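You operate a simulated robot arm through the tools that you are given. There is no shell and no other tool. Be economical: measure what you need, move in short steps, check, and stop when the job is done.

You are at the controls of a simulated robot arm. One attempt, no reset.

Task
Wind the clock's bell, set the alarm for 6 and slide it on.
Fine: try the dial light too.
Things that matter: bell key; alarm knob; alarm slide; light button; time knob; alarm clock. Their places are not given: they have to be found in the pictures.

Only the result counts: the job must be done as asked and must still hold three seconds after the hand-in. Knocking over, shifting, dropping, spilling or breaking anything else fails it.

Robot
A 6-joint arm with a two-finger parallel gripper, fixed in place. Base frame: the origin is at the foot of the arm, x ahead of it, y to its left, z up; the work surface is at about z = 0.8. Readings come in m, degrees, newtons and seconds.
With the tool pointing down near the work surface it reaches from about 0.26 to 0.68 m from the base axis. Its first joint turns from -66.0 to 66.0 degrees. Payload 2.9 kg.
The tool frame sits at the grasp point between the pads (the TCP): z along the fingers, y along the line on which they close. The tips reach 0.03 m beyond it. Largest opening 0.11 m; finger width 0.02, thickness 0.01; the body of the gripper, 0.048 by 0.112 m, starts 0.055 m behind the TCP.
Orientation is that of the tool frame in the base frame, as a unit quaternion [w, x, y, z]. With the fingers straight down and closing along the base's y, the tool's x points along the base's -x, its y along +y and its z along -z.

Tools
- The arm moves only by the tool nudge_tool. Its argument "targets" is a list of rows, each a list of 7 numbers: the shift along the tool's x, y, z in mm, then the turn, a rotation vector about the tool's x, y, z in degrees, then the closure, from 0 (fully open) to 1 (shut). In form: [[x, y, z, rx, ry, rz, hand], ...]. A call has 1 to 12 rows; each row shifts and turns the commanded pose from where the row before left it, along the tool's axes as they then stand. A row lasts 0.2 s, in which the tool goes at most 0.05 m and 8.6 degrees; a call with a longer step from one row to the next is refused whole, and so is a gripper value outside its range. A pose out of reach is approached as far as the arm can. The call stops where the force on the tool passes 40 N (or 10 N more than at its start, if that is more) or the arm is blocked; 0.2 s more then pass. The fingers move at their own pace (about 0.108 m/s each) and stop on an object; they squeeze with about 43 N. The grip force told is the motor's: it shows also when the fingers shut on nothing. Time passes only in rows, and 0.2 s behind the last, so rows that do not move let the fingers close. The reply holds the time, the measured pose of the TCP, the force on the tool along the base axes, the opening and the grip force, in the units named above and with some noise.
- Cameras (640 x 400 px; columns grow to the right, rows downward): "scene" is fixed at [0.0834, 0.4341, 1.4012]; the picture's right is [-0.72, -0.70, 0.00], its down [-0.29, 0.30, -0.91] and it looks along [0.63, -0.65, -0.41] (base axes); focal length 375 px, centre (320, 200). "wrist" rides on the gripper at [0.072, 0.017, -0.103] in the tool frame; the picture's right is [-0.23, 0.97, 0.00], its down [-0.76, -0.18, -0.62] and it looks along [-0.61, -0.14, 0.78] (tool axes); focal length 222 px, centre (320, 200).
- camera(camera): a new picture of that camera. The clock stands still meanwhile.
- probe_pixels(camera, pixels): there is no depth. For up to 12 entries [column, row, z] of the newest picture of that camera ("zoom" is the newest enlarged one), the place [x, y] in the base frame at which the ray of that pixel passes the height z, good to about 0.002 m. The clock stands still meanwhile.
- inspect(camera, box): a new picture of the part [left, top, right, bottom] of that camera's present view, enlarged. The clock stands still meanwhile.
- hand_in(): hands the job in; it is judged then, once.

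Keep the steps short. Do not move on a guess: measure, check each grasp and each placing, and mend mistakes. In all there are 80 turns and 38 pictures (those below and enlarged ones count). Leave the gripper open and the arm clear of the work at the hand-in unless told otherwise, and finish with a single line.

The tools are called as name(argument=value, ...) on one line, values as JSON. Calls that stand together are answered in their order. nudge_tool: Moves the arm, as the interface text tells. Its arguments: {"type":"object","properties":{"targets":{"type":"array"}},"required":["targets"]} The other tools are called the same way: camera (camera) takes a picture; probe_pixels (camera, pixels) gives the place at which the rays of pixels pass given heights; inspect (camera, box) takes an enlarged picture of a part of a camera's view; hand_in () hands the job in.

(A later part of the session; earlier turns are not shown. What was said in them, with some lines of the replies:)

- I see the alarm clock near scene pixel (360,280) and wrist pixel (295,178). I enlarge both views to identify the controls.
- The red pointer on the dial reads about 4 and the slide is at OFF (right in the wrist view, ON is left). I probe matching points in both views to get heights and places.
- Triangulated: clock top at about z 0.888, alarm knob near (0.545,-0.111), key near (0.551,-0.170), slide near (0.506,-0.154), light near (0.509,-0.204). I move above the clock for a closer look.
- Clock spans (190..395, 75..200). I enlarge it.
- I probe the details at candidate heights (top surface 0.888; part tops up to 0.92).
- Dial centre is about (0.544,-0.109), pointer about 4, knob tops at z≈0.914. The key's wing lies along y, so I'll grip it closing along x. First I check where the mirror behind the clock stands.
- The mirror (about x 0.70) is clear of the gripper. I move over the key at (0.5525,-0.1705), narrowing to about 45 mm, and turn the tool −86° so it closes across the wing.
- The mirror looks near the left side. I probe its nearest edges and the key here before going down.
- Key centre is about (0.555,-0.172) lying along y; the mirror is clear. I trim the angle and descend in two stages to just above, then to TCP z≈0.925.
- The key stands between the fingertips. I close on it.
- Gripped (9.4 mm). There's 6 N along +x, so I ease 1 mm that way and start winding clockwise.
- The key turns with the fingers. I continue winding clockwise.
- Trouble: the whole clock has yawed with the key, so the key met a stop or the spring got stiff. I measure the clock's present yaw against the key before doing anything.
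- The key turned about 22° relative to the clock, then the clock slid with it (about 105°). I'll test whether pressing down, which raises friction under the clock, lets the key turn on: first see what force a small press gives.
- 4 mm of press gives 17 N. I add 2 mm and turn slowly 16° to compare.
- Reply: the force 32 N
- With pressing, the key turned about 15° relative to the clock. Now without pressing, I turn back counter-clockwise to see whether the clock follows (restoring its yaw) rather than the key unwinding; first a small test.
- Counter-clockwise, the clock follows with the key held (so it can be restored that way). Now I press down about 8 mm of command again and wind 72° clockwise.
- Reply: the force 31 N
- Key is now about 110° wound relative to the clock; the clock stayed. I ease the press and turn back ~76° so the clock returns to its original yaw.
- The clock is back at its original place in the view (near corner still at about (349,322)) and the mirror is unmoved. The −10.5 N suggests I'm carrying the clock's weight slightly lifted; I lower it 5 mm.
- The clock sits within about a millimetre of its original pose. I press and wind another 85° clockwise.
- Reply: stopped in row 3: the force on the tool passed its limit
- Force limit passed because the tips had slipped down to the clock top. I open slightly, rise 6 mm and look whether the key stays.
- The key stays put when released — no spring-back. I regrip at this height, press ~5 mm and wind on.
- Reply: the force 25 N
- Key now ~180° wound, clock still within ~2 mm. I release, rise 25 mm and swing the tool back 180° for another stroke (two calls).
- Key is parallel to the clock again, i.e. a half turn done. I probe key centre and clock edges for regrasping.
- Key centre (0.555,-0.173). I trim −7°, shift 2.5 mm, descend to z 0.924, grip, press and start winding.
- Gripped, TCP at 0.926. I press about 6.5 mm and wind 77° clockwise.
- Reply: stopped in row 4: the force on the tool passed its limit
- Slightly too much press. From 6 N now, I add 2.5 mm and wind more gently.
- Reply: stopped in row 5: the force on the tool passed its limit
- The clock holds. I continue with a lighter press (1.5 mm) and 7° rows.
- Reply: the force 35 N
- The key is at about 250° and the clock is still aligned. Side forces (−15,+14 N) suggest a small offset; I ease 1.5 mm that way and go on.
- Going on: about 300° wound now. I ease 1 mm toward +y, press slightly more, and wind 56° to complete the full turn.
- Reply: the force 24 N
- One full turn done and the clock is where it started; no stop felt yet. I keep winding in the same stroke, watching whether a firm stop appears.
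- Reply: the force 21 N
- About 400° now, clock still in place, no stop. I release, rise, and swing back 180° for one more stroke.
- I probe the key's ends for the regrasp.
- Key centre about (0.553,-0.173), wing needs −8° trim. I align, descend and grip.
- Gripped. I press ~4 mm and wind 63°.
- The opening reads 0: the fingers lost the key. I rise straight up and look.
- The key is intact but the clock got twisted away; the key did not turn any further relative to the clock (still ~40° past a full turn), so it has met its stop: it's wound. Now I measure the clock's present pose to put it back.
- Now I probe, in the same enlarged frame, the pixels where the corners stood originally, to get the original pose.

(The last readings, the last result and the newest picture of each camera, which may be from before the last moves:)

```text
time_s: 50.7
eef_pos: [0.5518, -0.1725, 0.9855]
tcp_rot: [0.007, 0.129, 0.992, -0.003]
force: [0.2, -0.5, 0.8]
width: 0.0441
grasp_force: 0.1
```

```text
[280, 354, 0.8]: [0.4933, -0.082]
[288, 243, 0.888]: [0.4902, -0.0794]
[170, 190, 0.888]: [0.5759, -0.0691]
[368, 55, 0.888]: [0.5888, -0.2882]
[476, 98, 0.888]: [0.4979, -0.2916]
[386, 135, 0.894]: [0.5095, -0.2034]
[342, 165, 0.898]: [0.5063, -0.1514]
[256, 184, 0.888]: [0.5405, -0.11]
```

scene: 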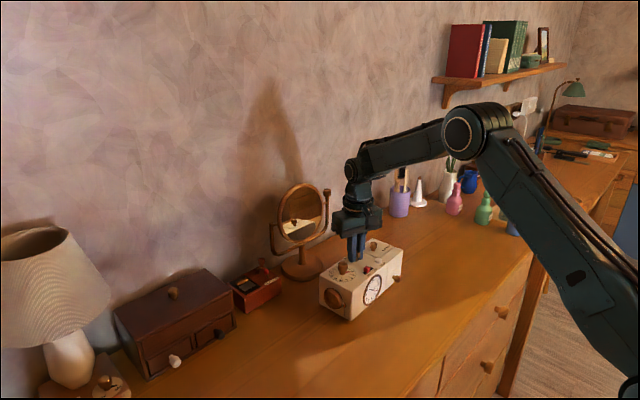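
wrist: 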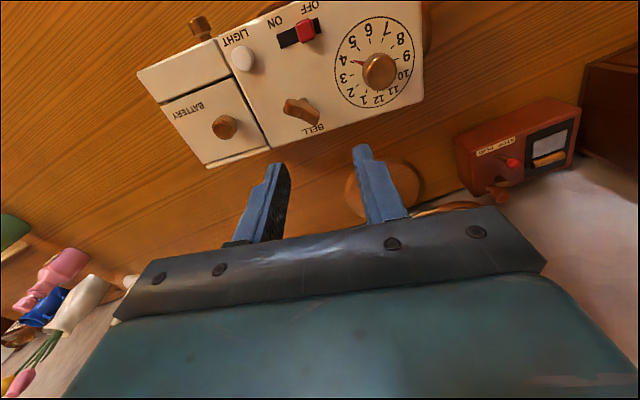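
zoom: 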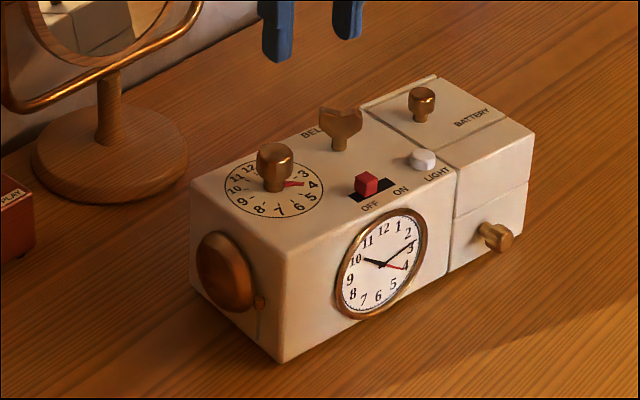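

The clock needs to go about +29 mm in x, +3 mm in y and −13° in yaw. The key held the clock's weight earlier, so I'll grip the key, lift it 2–3 mm and carry it back. I probe the key's ends.

probe_pixels(camera="wrist", pixels=[[286, 103, 0.914], [318, 115, 0.914], [302, 108, 0.914], [296, 98, 0.89]])

inspect(camera="wrist", box=[250, 60, 350, 160])

```text
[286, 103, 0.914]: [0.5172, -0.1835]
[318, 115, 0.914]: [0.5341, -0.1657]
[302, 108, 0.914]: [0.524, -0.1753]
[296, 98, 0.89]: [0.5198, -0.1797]
```

```text
4.00 times, centred on (300, 110) of wrist
```

zoom: 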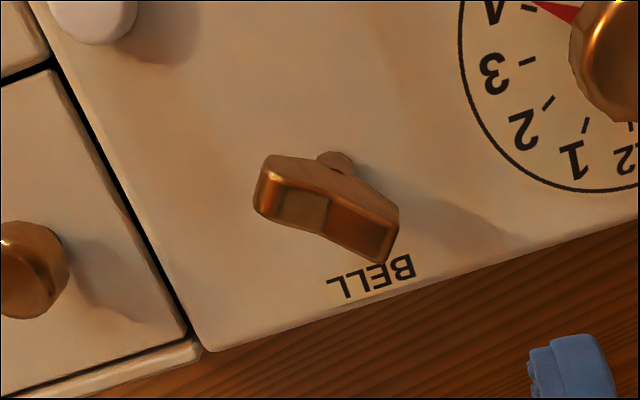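

I probe the ridge ends here for the exact angle.

probe_pixels(camera="zoom", pixels=[[268, 157, 0.914], [398, 208, 0.914], [256, 212, 0.9], [380, 262, 0.9], [337, 158, 0.89], [270, 180, 0.914], [393, 230, 0.914]])

```text
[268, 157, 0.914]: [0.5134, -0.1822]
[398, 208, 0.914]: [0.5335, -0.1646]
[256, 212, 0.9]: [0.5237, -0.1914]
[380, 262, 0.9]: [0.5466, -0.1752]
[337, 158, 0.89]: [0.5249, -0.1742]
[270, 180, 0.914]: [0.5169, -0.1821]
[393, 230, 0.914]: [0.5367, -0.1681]
```

Wing is at ~52°, centre (0.5255,-0.1747). I position over it at yaw −38° and descend.

nudge_tool(targets=[[24.9, -8.8, 0, 0, 0, 0, 0.65], [0, 0, 0, 0, 0, -7.6, 0.65], [0, 0, 0, 0, 0, -7.6, 0.65], [0, 0, 0, 0, 0, -7.6, 0.65], [0, 0, 0, 0, 0, -7.6, 0.65], [0, 0, 0, 0, 0, -7.6, 0.65], [0, 0, 0, 0, 0, -7.6, 0.65], [0, 0, 0, 0, 0, -7.6, 0.65], [0, 0, 20, 0, 0, 0, 0.65], [0, 0, 20, 0, 0, 0, 0.65], [0, 0, 0, 0, 0, 0, 0.65]])

```text
time_s: 53.1
eef_pos: [0.5277, -0.1763, 0.9447]
tcp_rot: [0.006, -0.328, 0.945, -0.004]
force: [0.1, 0.1, 0.1]
width: 0.0386
grasp_force: 0.1
```

Yaw is right; I correct ~2 mm, descend to z≈0.923 and close.

nudge_tool(targets=[[0.9, 1.8, 10, 0, 0, 0, 0.65], [0, 0, 11.5, 0, 0, 0, 0.65], [0, 0, 0, 0, 0, 0, 0.65], [0, 0, 0, 0, 0, 0, 1], [0, 0, 0, 0, 0, 0, 1], [0, 0, 0, 0, 0, 0, 1]])

```text
time_s: 54.5
eef_pos: [0.5257, -0.1764, 0.9237]
tcp_rot: [0.007, -0.329, 0.944, -0.004]
force: [-0.2, -6.9, 2.3]
width: 0.0093
grasp_force: 42.8
```

Gripped at 9.3 mm. I lift until it carries about the clock's weight.

nudge_tool(targets=[[0, 0, -2, 0, 0, 0, 1], [0, 0, -2, 0, 0, 0, 1], [0, 0, 0, 0, 0, 0, 1]])

```text
time_s: 55.3
eef_pos: [0.5262, -0.1742, 0.9272]
tcp_rot: [0.006, -0.329, 0.944, -0.004]
force: [0.0, 0.6, -10.4]
width: 0.0093
grasp_force: 43.5
```

The weight (10.4 N) is held ~3 mm up. I turn −13° and carry it (+29,+3) mm, then lower.

nudge_tool(targets=[[0, 0, 0, 0, 0, -4.4, 1], [0, 0, 0, 0, 0, -4.4, 1], [0, 0, 0, 0, 0, -4.4, 1], [-9.8, -10, 0, 0, 0, 0, 1], [-9.8, -10, 0, 0, 0, 0, 1], [0, 0, 0, 0, 0, 0, 1], [0, 0, 2, 0, 0, 0, 1], [0, 0, 1.5, 0, 0, 0, 1], [0, 0, 0, 0, 0, 0, 1]])

inspect(camera="scene", box=[300, 225, 420, 335])

```text
time_s: 57.3
eef_pos: [0.5533, -0.1721, 0.9248]
tcp_rot: [0.006, -0.435, 0.9, -0.006]
force: [1.3, -1.6, -6.7]
width: 0.0091
grasp_force: 43.0
```

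```text
3.64 times, centred on (360, 280) of scene
```

zoom: 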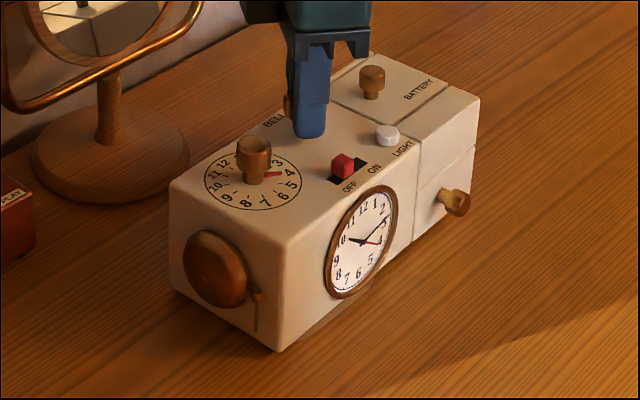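

Back within ~1–2 mm. I lower the last bit, release and rise; and probe the alarm knob's place in this picture.

probe_pixels(camera="zoom", pixels=[[254, 146, 0.914], [252, 180, 0.888], [387, 135, 0.894], [342, 163, 0.898], [342, 155, 0.902], [284, 235, 0.888], [480, 98, 0.888], [276, 352, 0.8]])

nudge_tool(targets=[[0, 0, 1, 0, 0, 0, 1], [0, 0, 0, 0, 0, 0, 0.8], [0, 0, 0, 0, 0, 0, 0.6], [0, 0, -20, 0, 0, 0, 0.6], [0, 0, -30, 0, 0, 0, 0.5], [0, 0, -20, 0, 0, 8.5, 0.5], [0, 0, 0, 0, 0, 8.5, 0.5], [0, 0, 0, 0, 0, 8.5, 0.5], [0, 0, 0, 0, 0, 8.5, 0.5], [0, 0, 0, 0, 0, 8.5, 0.5], [0, 0, 0, 0, 0, 0, 0.5]])

```text
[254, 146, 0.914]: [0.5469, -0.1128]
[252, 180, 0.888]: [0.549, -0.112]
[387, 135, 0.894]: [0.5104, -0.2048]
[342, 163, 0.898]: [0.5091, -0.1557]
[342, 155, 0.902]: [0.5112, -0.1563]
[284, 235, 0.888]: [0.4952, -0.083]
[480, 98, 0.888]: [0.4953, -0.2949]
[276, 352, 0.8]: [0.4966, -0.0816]
```

```text
time_s: 59.7
eef_pos: [0.5523, -0.1725, 0.9938]
tcp_rot: [0.006, -0.078, 0.997, -0.003]
force: [0.3, -0.7, -0.6]
width: 0.0552
grasp_force: 0.0
```

Released. One enlarged wrist picture to fix the dial, pointer, slide and button places.

inspect(camera="wrist", box=[230, 10, 450, 150])

```text
2.86 times, centred on (340, 80) of wrist
```

zoom: 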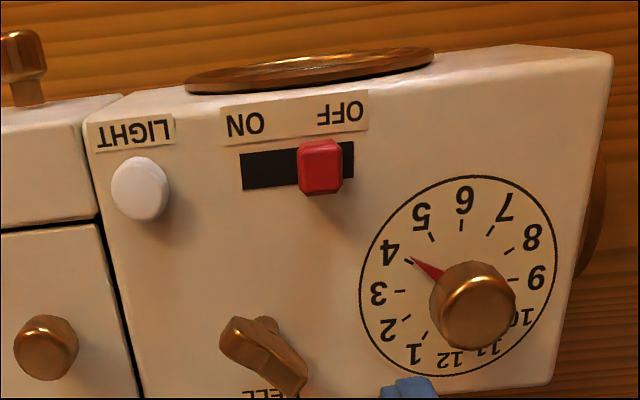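

I probe dial, pointer, ticks, slide ends and button.

probe_pixels(camera="zoom", pixels=[[378, 294, 0.888], [536, 278, 0.888], [465, 200, 0.888], [450, 358, 0.888], [411, 259, 0.889], [461, 226, 0.888], [400, 293, 0.888], [515, 280, 0.888], [476, 298, 0.914], [320, 158, 0.902], [140, 183, 0.896], [243, 170, 0.888]])

```text
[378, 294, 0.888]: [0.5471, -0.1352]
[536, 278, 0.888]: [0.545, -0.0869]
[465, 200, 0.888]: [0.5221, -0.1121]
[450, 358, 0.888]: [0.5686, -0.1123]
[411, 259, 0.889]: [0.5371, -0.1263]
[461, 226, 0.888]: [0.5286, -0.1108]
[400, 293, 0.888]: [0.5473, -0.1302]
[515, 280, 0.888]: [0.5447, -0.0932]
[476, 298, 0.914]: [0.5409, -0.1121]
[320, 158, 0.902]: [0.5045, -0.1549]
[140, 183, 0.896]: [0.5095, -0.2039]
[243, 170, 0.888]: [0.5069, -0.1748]
```

Dial centre (0.5457,-0.1115); pointer ≈ 4.1, so ~57° clockwise gets to 6. I move over the knob, yaw −35°, descend to z≈0.924.

nudge_tool(targets=[[-1.5, 30.6, 0, 0, 0, 0, 0.62], [-1.5, 30.6, 0, 0, 0, 0, 0.62], [0, 0, 0, 0, 0, -6.5, 0.62], [0, 0, 0, 0, 0, -6.5, 0.62], [0, 0, 0, 0, 0, -6.5, 0.62], [0, 0, 0, 0, 0, -6.5, 0.62], [0, 0, 20, 0, 0, 0, 0.62], [0, 0, 20, 0, 0, 0, 0.62], [0, 0, 0, 0, 0, 0, 0.62]])

```text
time_s: 61.7
eef_pos: [0.547, -0.11, 0.9535]
tcp_rot: [0.006, -0.302, 0.953, -0.004]
force: [-0.6, 0.2, 0.3]
width: 0.0418
grasp_force: 0.0
```

I trim 2 mm, descend and close on the knob.

nudge_tool(targets=[[1.9, -0.5, 15, 0, 0, 0, 0.62], [0, 0, 14, 0, 0, 0, 0.62], [0, 0, 0, 0, 0, 0, 0.62], [0, 0, 0, 0, 0, 0, 0.75], [0, 0, 0, 0, 0, 0, 1], [0, 0, 0, 0, 0, 0, 1]])

```text
time_s: 63.1
eef_pos: [0.5454, -0.112, 0.9236]
tcp_rot: [0.006, -0.302, 0.953, -0.003]
force: [-1.9, 3.9, -1.0]
width: 0.0212
grasp_force: 43.0
```

Knob gripped (21 mm). I press ~4 mm and turn 57° clockwise.

nudge_tool(targets=[[0, 0, 2, 0, 0, 0, 1], [0, 0, 2, 0, 0, 0, 1], [0, 0, 0, 0, 0, 5.7, 1], [0, 0, 0, 0, 0, 5.7, 1], [0, 0, 0, 0, 0, 5.7, 1], [0, 0, 0, 0, 0, 5.7, 1], [0, 0, 0, 0, 0, 5.7, 1], [0, 0, 0, 0, 0, 5.7, 1], [0, 0, 0, 0, 0, 5.7, 1], [0, 0, 0, 0, 0, 5.7, 1], [0, 0, 0, 0, 0, 5.7, 1], [0, 0, 0, 0, 0, 5.7, 1]])

```text
time_s: 65.7
eef_pos: [0.5458, -0.112, 0.9212]
tcp_rot: [0.009, 0.189, 0.982, -0.001]
force: [-0.7, 16.3, 21.5]
width: 0.0211
grasp_force: 42.7
```

Turned 57°. I ease the press, open, rise 70 mm and check the dial.

nudge_tool(targets=[[0, 0, -4, 0, 0, 0, 1], [0, 0, 0, 0, 0, 0, 0.8], [0, 0, 0, 0, 0, 0, 0.6], [0, 0, -20, 0, 0, 0, 0.6], [0, 0, -25, 0, 0, 0, 0.6], [0, 0, -25, 0, 0, -7.3, 0.6], [0, 0, 0, 0, 0, -7.3, 0.6], [0, 0, 0, 0, 0, -7.3, 0.6], [0, 0, 0, 0, 0, 0, 0.6]])

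inspect(camera="wrist", box=[180, 10, 400, 150])

```text
time_s: 67.7
eef_pos: [0.5455, -0.1119, 0.9933]
tcp_rot: [0.007, -0.001, 1.0, -0.003]
force: [-0.2, 0.7, 0.6]
width: 0.0441
grasp_force: 0.1
```

```text
2.86 times, centred on (290, 80) of wrist
```

zoom: 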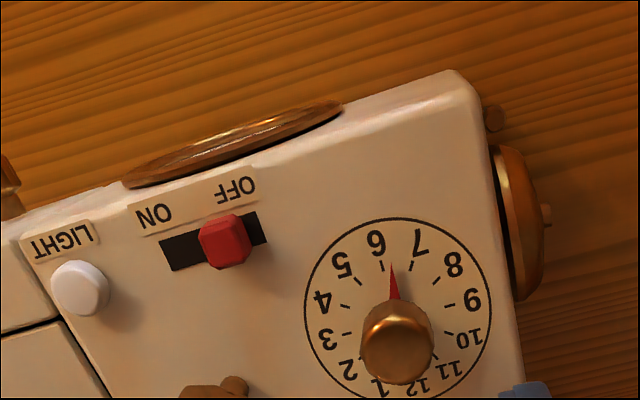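

The pointer tip (392,263) looks slightly past the 6 tick (381,266). I measure the angles.

probe_pixels(camera="zoom", pixels=[[392, 263, 0.888], [392, 263, 0.892], [376, 242, 0.888], [381, 266, 0.888], [330, 338, 0.888], [347, 333, 0.888], [472, 299, 0.888], [450, 304, 0.888], [419, 242, 0.888], [342, 263, 0.888], [455, 264, 0.888], [223, 243, 0.902]])

```text
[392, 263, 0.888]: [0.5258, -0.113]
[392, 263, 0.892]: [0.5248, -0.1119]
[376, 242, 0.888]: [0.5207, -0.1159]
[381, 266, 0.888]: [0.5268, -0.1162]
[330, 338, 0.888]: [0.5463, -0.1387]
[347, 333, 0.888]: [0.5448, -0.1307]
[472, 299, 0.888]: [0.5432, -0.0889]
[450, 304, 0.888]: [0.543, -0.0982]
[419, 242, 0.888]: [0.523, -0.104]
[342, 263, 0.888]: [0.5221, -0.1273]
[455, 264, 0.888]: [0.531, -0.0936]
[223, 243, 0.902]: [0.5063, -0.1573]
```

The pointer is ~9° past 6 (≈6.3). I regrip at the release angle (yaw 21.8°) and turn back 9°.

nudge_tool(targets=[[0, 0, 0, 0, 0, 7.3, 0.62], [0, 0, 0, 0, 0, 7.3, 0.62], [0, 0, 20, 0, 0, 7.3, 0.62], [0, 0, 20, 0, 0, 0, 0.62], [0, 0, 20, 0, 0, 0, 0.62], [0, 0, 9.5, 0, 0, 0, 0.62], [0, 0, 0, 0, 0, 0, 0.62], [0, 0, 0, 0, 0, 0, 0.8], [0, 0, 0, 0, 0, 0, 1], [0, 0, 0, 0, 0, 0, 1]])

```text
time_s: 69.9
eef_pos: [0.5455, -0.1141, 0.9239]
tcp_rot: [0.006, 0.19, 0.982, -0.001]
force: [-2.1, -3.7, -1.0]
width: 0.0211
grasp_force: 42.8
```

Gripped at the same width. Press, turn −9°, ease, open, rise and rotate for viewing.

nudge_tool(targets=[[0, 0, 2, 0, 0, 0, 1], [0, 0, 2, 0, 0, 0, 1], [0, 0, 0, 0, 0, -4.5, 1], [0, 0, 0, 0, 0, -4.5, 1], [0, 0, 0, 0, 0, 0, 1], [0, 0, -4, 0, 0, 0, 1]])

nudge_tool(targets=[[0, 0, 0, 0, 0, 0, 0.8], [0, 0, 0, 0, 0, 0, 0.6], [0, 0, -20, 0, 0, 0, 0.6], [0, 0, -25, 0, 0, 0, 0.6], [0, 0, -25, 0, 0, -6.5, 0.7], [0, 0, 0, 0, 0, -6.5, 0.8], [0, 0, 0, 0, 0, 0, 1], [0, 0, 0, 0, 0, 0, 1]])

inspect(camera="wrist", box=[180, 10, 400, 150])

```text
time_s: 71.3
eef_pos: [0.5453, -0.1139, 0.9248]
tcp_rot: [0.006, 0.112, 0.994, -0.002]
force: [5.9, -3.0, 2.1]
width: 0.0211
grasp_force: 43.4
```

```text
time_s: 73.1
eef_pos: [0.5445, -0.1122, 0.9947]
tcp_rot: [0.007, -0.001, 1.0, -0.003]
force: [-0.2, -0.2, -0.8]
width: 0.0001
grasp_force: 37.6
```

```text
2.86 times, centred on (290, 80) of wrist
```

zoom: 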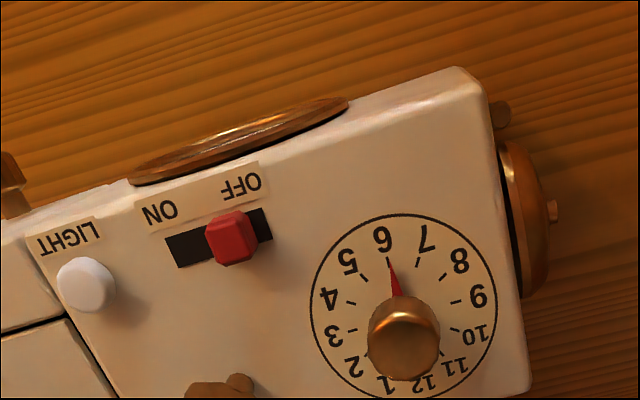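

The pointer now lies on the 6 tick. I verify by probing, and measure slide, slot and button. The fingers are shut for pushing.

probe_pixels(camera="zoom", pixels=[[389, 261, 0.889], [382, 238, 0.888], [333, 335, 0.888], [478, 295, 0.888], [347, 260, 0.888], [424, 237, 0.888], [228, 224, 0.902], [166, 252, 0.888], [271, 224, 0.888], [87, 280, 0.896], [212, 246, 0.892], [258, 240, 0.892]])

```text
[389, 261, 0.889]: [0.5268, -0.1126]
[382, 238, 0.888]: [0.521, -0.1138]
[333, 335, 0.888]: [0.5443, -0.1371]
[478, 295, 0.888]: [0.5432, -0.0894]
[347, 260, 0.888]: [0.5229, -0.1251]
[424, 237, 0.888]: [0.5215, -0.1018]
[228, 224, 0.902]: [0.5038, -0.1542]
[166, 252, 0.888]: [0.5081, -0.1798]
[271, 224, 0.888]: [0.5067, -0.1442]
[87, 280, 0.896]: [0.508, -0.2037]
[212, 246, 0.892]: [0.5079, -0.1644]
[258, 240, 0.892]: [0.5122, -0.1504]
```

The pointer is on 6. Next the slide: block centre about (0.507,-0.155), slot to y≈-0.180. I'll grip it across x (yaw −90°), press lightly and carry it toward ON. First I move over it at height.

nudge_tool(targets=[[18.8, -21.4, 0, 0, 0, 0, 0.75], [18.8, -21.4, 0, 0, 0, 0, 0.75], [0, 0, 0, 0, 0, -8.6, 0.75], [0, 0, 0, 0, 0, -8.6, 0.75], [0, 0, 0, 0, 0, -8.6, 0.75], [0, 0, 0, 0, 0, -8.6, 0.75], [0, 0, 0, 0, 0, -8.6, 0.75], [0, 0, 0, 0, 0, -8.6, 0.75], [0, 0, 0, 0, 0, -8.6, 0.75], [0, 0, 0, 0, 0, -8.6, 0.75], [0, 0, 0, 0, 0, -8.6, 0.75], [0, 0, 0, 0, 0, -8.6, 0.75]])

nudge_tool(targets=[[0, 0, 20, 0, 0, -2.5, 0.75], [0, 0, 0, 0, 0, 0, 0.75]])

```text
time_s: 75.7
eef_pos: [0.5066, -0.1545, 0.9938]
tcp_rot: [0.003, -0.684, 0.73, -0.006]
force: [1.1, 0.9, 0.0]
width: 0.0279
grasp_force: 0.1
```

```text
time_s: 76.3
eef_pos: [0.5068, -0.1543, 0.975]
tcp_rot: [0.002, -0.698, 0.716, -0.006]
force: [0.2, 0.3, 0.0]
width: 0.0273
grasp_force: 0.1
```

Position is right. I descend to z≈0.9215 and close on the block.

nudge_tool(targets=[[0, 0, 20, 0, 0, 0, 0.75], [0, 0, 20, 0, 0, 0, 0.75], [0, 0, 9, 0, 0, 0, 0.75], [0, 0, 4, 0, 0, 0, 0.75], [0, 0, 0, 0, 0, 0, 0.75], [0, 0, 0, 0, 0, 0, 0.88], [0, 0, 0, 0, 0, 0, 1], [0, 0, 0, 0, 0, 0, 1]])

```text
time_s: 78.1
eef_pos: [0.5077, -0.1553, 0.9222]
tcp_rot: [0.003, -0.699, 0.715, -0.006]
force: [1.8, -0.5, -0.1]
width: 0.0108
grasp_force: 43.0
```

Gripped (10.8 mm). I press ~3 mm and move 12 mm toward ON first.

nudge_tool(targets=[[0, 0, 1.5, 0, 0, 0, 1], [0, 0, 1.5, 0, 0, 0, 1], [4, -0.2, 0, 0, 0, 0, 1], [4, -0.2, 0, 0, 0, 0, 1], [4, -0.2, 0, 0, 0, 0, 1], [0, 0, 0, 0, 0, 0, 1]])

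```text
time_s: 79.5
eef_pos: [0.5076, -0.1675, 0.9203]
tcp_rot: [0.005, -0.699, 0.715, -0.008]
force: [-11.2, -1.6, 34.1]
width: 0.0114
grasp_force: 43.1
```

Moved 12 mm with no side resistance. I ease the press and continue in 2 mm rows to find the end.

nudge_tool(targets=[[2, 0, -1.5, 0, 0, 0, 1], [2, 0, 0, 0, 0, 0, 1], [1, 0, 0, 0, 0, 0, 1], [0, 0, 0, 0, 0, 0, 1]])

```text
time_s: 80.5
eef_pos: [0.5086, -0.171, 0.9212]
tcp_rot: [0.005, -0.699, 0.715, -0.006]
force: [1.4, 12.6, 15.2]
width: 0.0112
grasp_force: 42.8
```

The slide has met its end (12.6 N at 16 mm travel). I relieve it, open, rise, shut the fingers and move above the light button (0.5085,-0.204).

nudge_tool(targets=[[-1.2, 0, -2, 0, 0, 0, 1], [0, 0, 0, 0, 0, 0, 0.85], [0, 0, 0, 0, 0, 0, 0.75], [0, 0, -20, 0, 0, 0, 0.75], [0, 0, -10, 0, 0, 0, 0.75], [16.5, 0, 0, 0, 0, 0, 1], [16.5, 0, 0, 0, 0, 0, 1], [0, 0, 0, 0, 0, 0, 1]])

```text
time_s: 82.3
eef_pos: [0.5062, -0.2041, 0.9523]
tcp_rot: [0.003, -0.698, 0.716, -0.007]
force: [-0.2, 0.2, -0.1]
width: 0.0001
grasp_force: 38.3
```

I trim 2.5 mm in x and go down to just above the button, then feel for it.

nudge_tool(targets=[[0, -2.5, 10, 0, 0, 0, 1], [0, 0, 11, 0, 0, 0, 1], [0, 0, 2, 0, 0, 0, 1], [0, 0, 0, 0, 0, 0, 1]])

```text
time_s: 83.3
eef_pos: [0.5098, -0.2044, 0.9299]
tcp_rot: [0.003, -0.698, 0.716, -0.007]
force: [-0.1, -0.3, 0.4]
width: 0.0003
grasp_force: 37.7
```

No contact yet at tip z 0.900. I go down in 1.5 mm rows.

nudge_tool(targets=[[0, 0, 1.5, 0, 0, 0, 1], [0, 0, 1.5, 0, 0, 0, 1], [0, 0, 1.5, 0, 0, 0, 1], [0, 0, 1.5, 0, 0, 0, 1], [0, 0, 0, 0, 0, 0, 1]])

```text
time_s: 84.5
eef_pos: [0.5093, -0.2048, 0.9231]
tcp_rot: [0.003, -0.699, 0.715, -0.007]
force: [-1.1, 0.5, 0.7]
width: 0.0003
grasp_force: 37.9
```

Barely any force yet; I continue.

nudge_tool(targets=[[0, 0, 1.5, 0, 0, 0, 1], [0, 0, 1.5, 0, 0, 0, 1], [0, 0, 1.5, 0, 0, 0, 1], [0, 0, 0, 0, 0, 0, 1], [0, 0, 0, 0, 0, 0, 1]])

```text
time_s: 85.7
eef_pos: [0.5107, -0.2043, 0.92]
tcp_rot: [0.004, -0.698, 0.716, -0.007]
force: [0.5, -0.5, 14.8]
width: 0.0004
grasp_force: 37.4
```

14.8 N at the bottom: button is pressed. I add a touch more, hold, then rise and clear.

nudge_tool(targets=[[0, 0, 1.5, 0, 0, 0, 1], [0, 0, 0, 0, 0, 0, 1], [0, 0, 0, 0, 0, 0, 1], [0, 0, -10, 0, 0, 0, 1], [0, 0, -30, 0, 0, 0, 1], [0, 0, -40, 0, 0, 0, 0.5], [0, 0, -40, 0, 0, 0, 0], [0, 0, 0, 0, 0, 0, 0]])

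nudge_tool(targets=[[0, 40, -20, 0, 0, 0, 0], [0, 40, -20, 0, 0, 0, 0], [0, 40, -20, 0, 0, 0, 0], [0, 0, 0, 0, 0, 0, 0]])

inspect(camera="scene", box=[300, 225, 420, 335])

```text
time_s: 87.5
eef_pos: [0.508, -0.203, 1.0367]
tcp_rot: [0.003, -0.698, 0.716, -0.006]
force: [-0.5, -0.2, 0.9]
width: 0.1102
grasp_force: 0.0
```

```text
time_s: 88.5
eef_pos: [0.3872, -0.2004, 1.0958]
tcp_rot: [0.003, -0.698, 0.716, -0.006]
force: [-0.5, 0.4, 0.0]
width: 0.11
grasp_force: 0.0
```

```text
3.64 times, centred on (360, 280) of scene
```

zoom: 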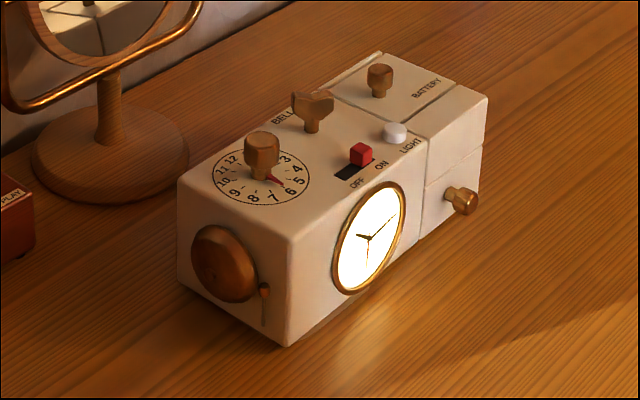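

The dial is lit, slide is at ON. I double-check the pointer's angle from this view.

probe_pixels(camera="zoom", pixels=[[283, 184, 0.889], [283, 184, 0.893], [300, 182, 0.888], [290, 192, 0.888], [272, 199, 0.888], [303, 170, 0.888], [287, 159, 0.888], [233, 191, 0.888], [252, 197, 0.888], [222, 182, 0.888], [292, 235, 0.888]])

```text
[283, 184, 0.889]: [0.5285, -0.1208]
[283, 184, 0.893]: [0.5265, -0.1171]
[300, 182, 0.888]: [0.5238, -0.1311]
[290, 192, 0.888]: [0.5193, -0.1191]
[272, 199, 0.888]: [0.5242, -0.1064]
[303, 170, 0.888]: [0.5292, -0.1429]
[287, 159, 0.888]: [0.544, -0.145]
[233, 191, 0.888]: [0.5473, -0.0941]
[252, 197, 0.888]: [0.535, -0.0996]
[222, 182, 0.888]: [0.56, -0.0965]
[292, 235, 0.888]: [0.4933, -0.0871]
```

From this view too the pointer lies on 6. The light is lit, the slide is on, the key is wound to its stop, the gripper is open and the arm is clear. I hand in.

hand_in()

```text
The job is handed in.
```

I wound the bell to what seems its stop, set the alarm to 6, slid it to ON and lit the dial light; while winding, the clock slid and turned, and I put it back to within about 1 cm of its starting place.
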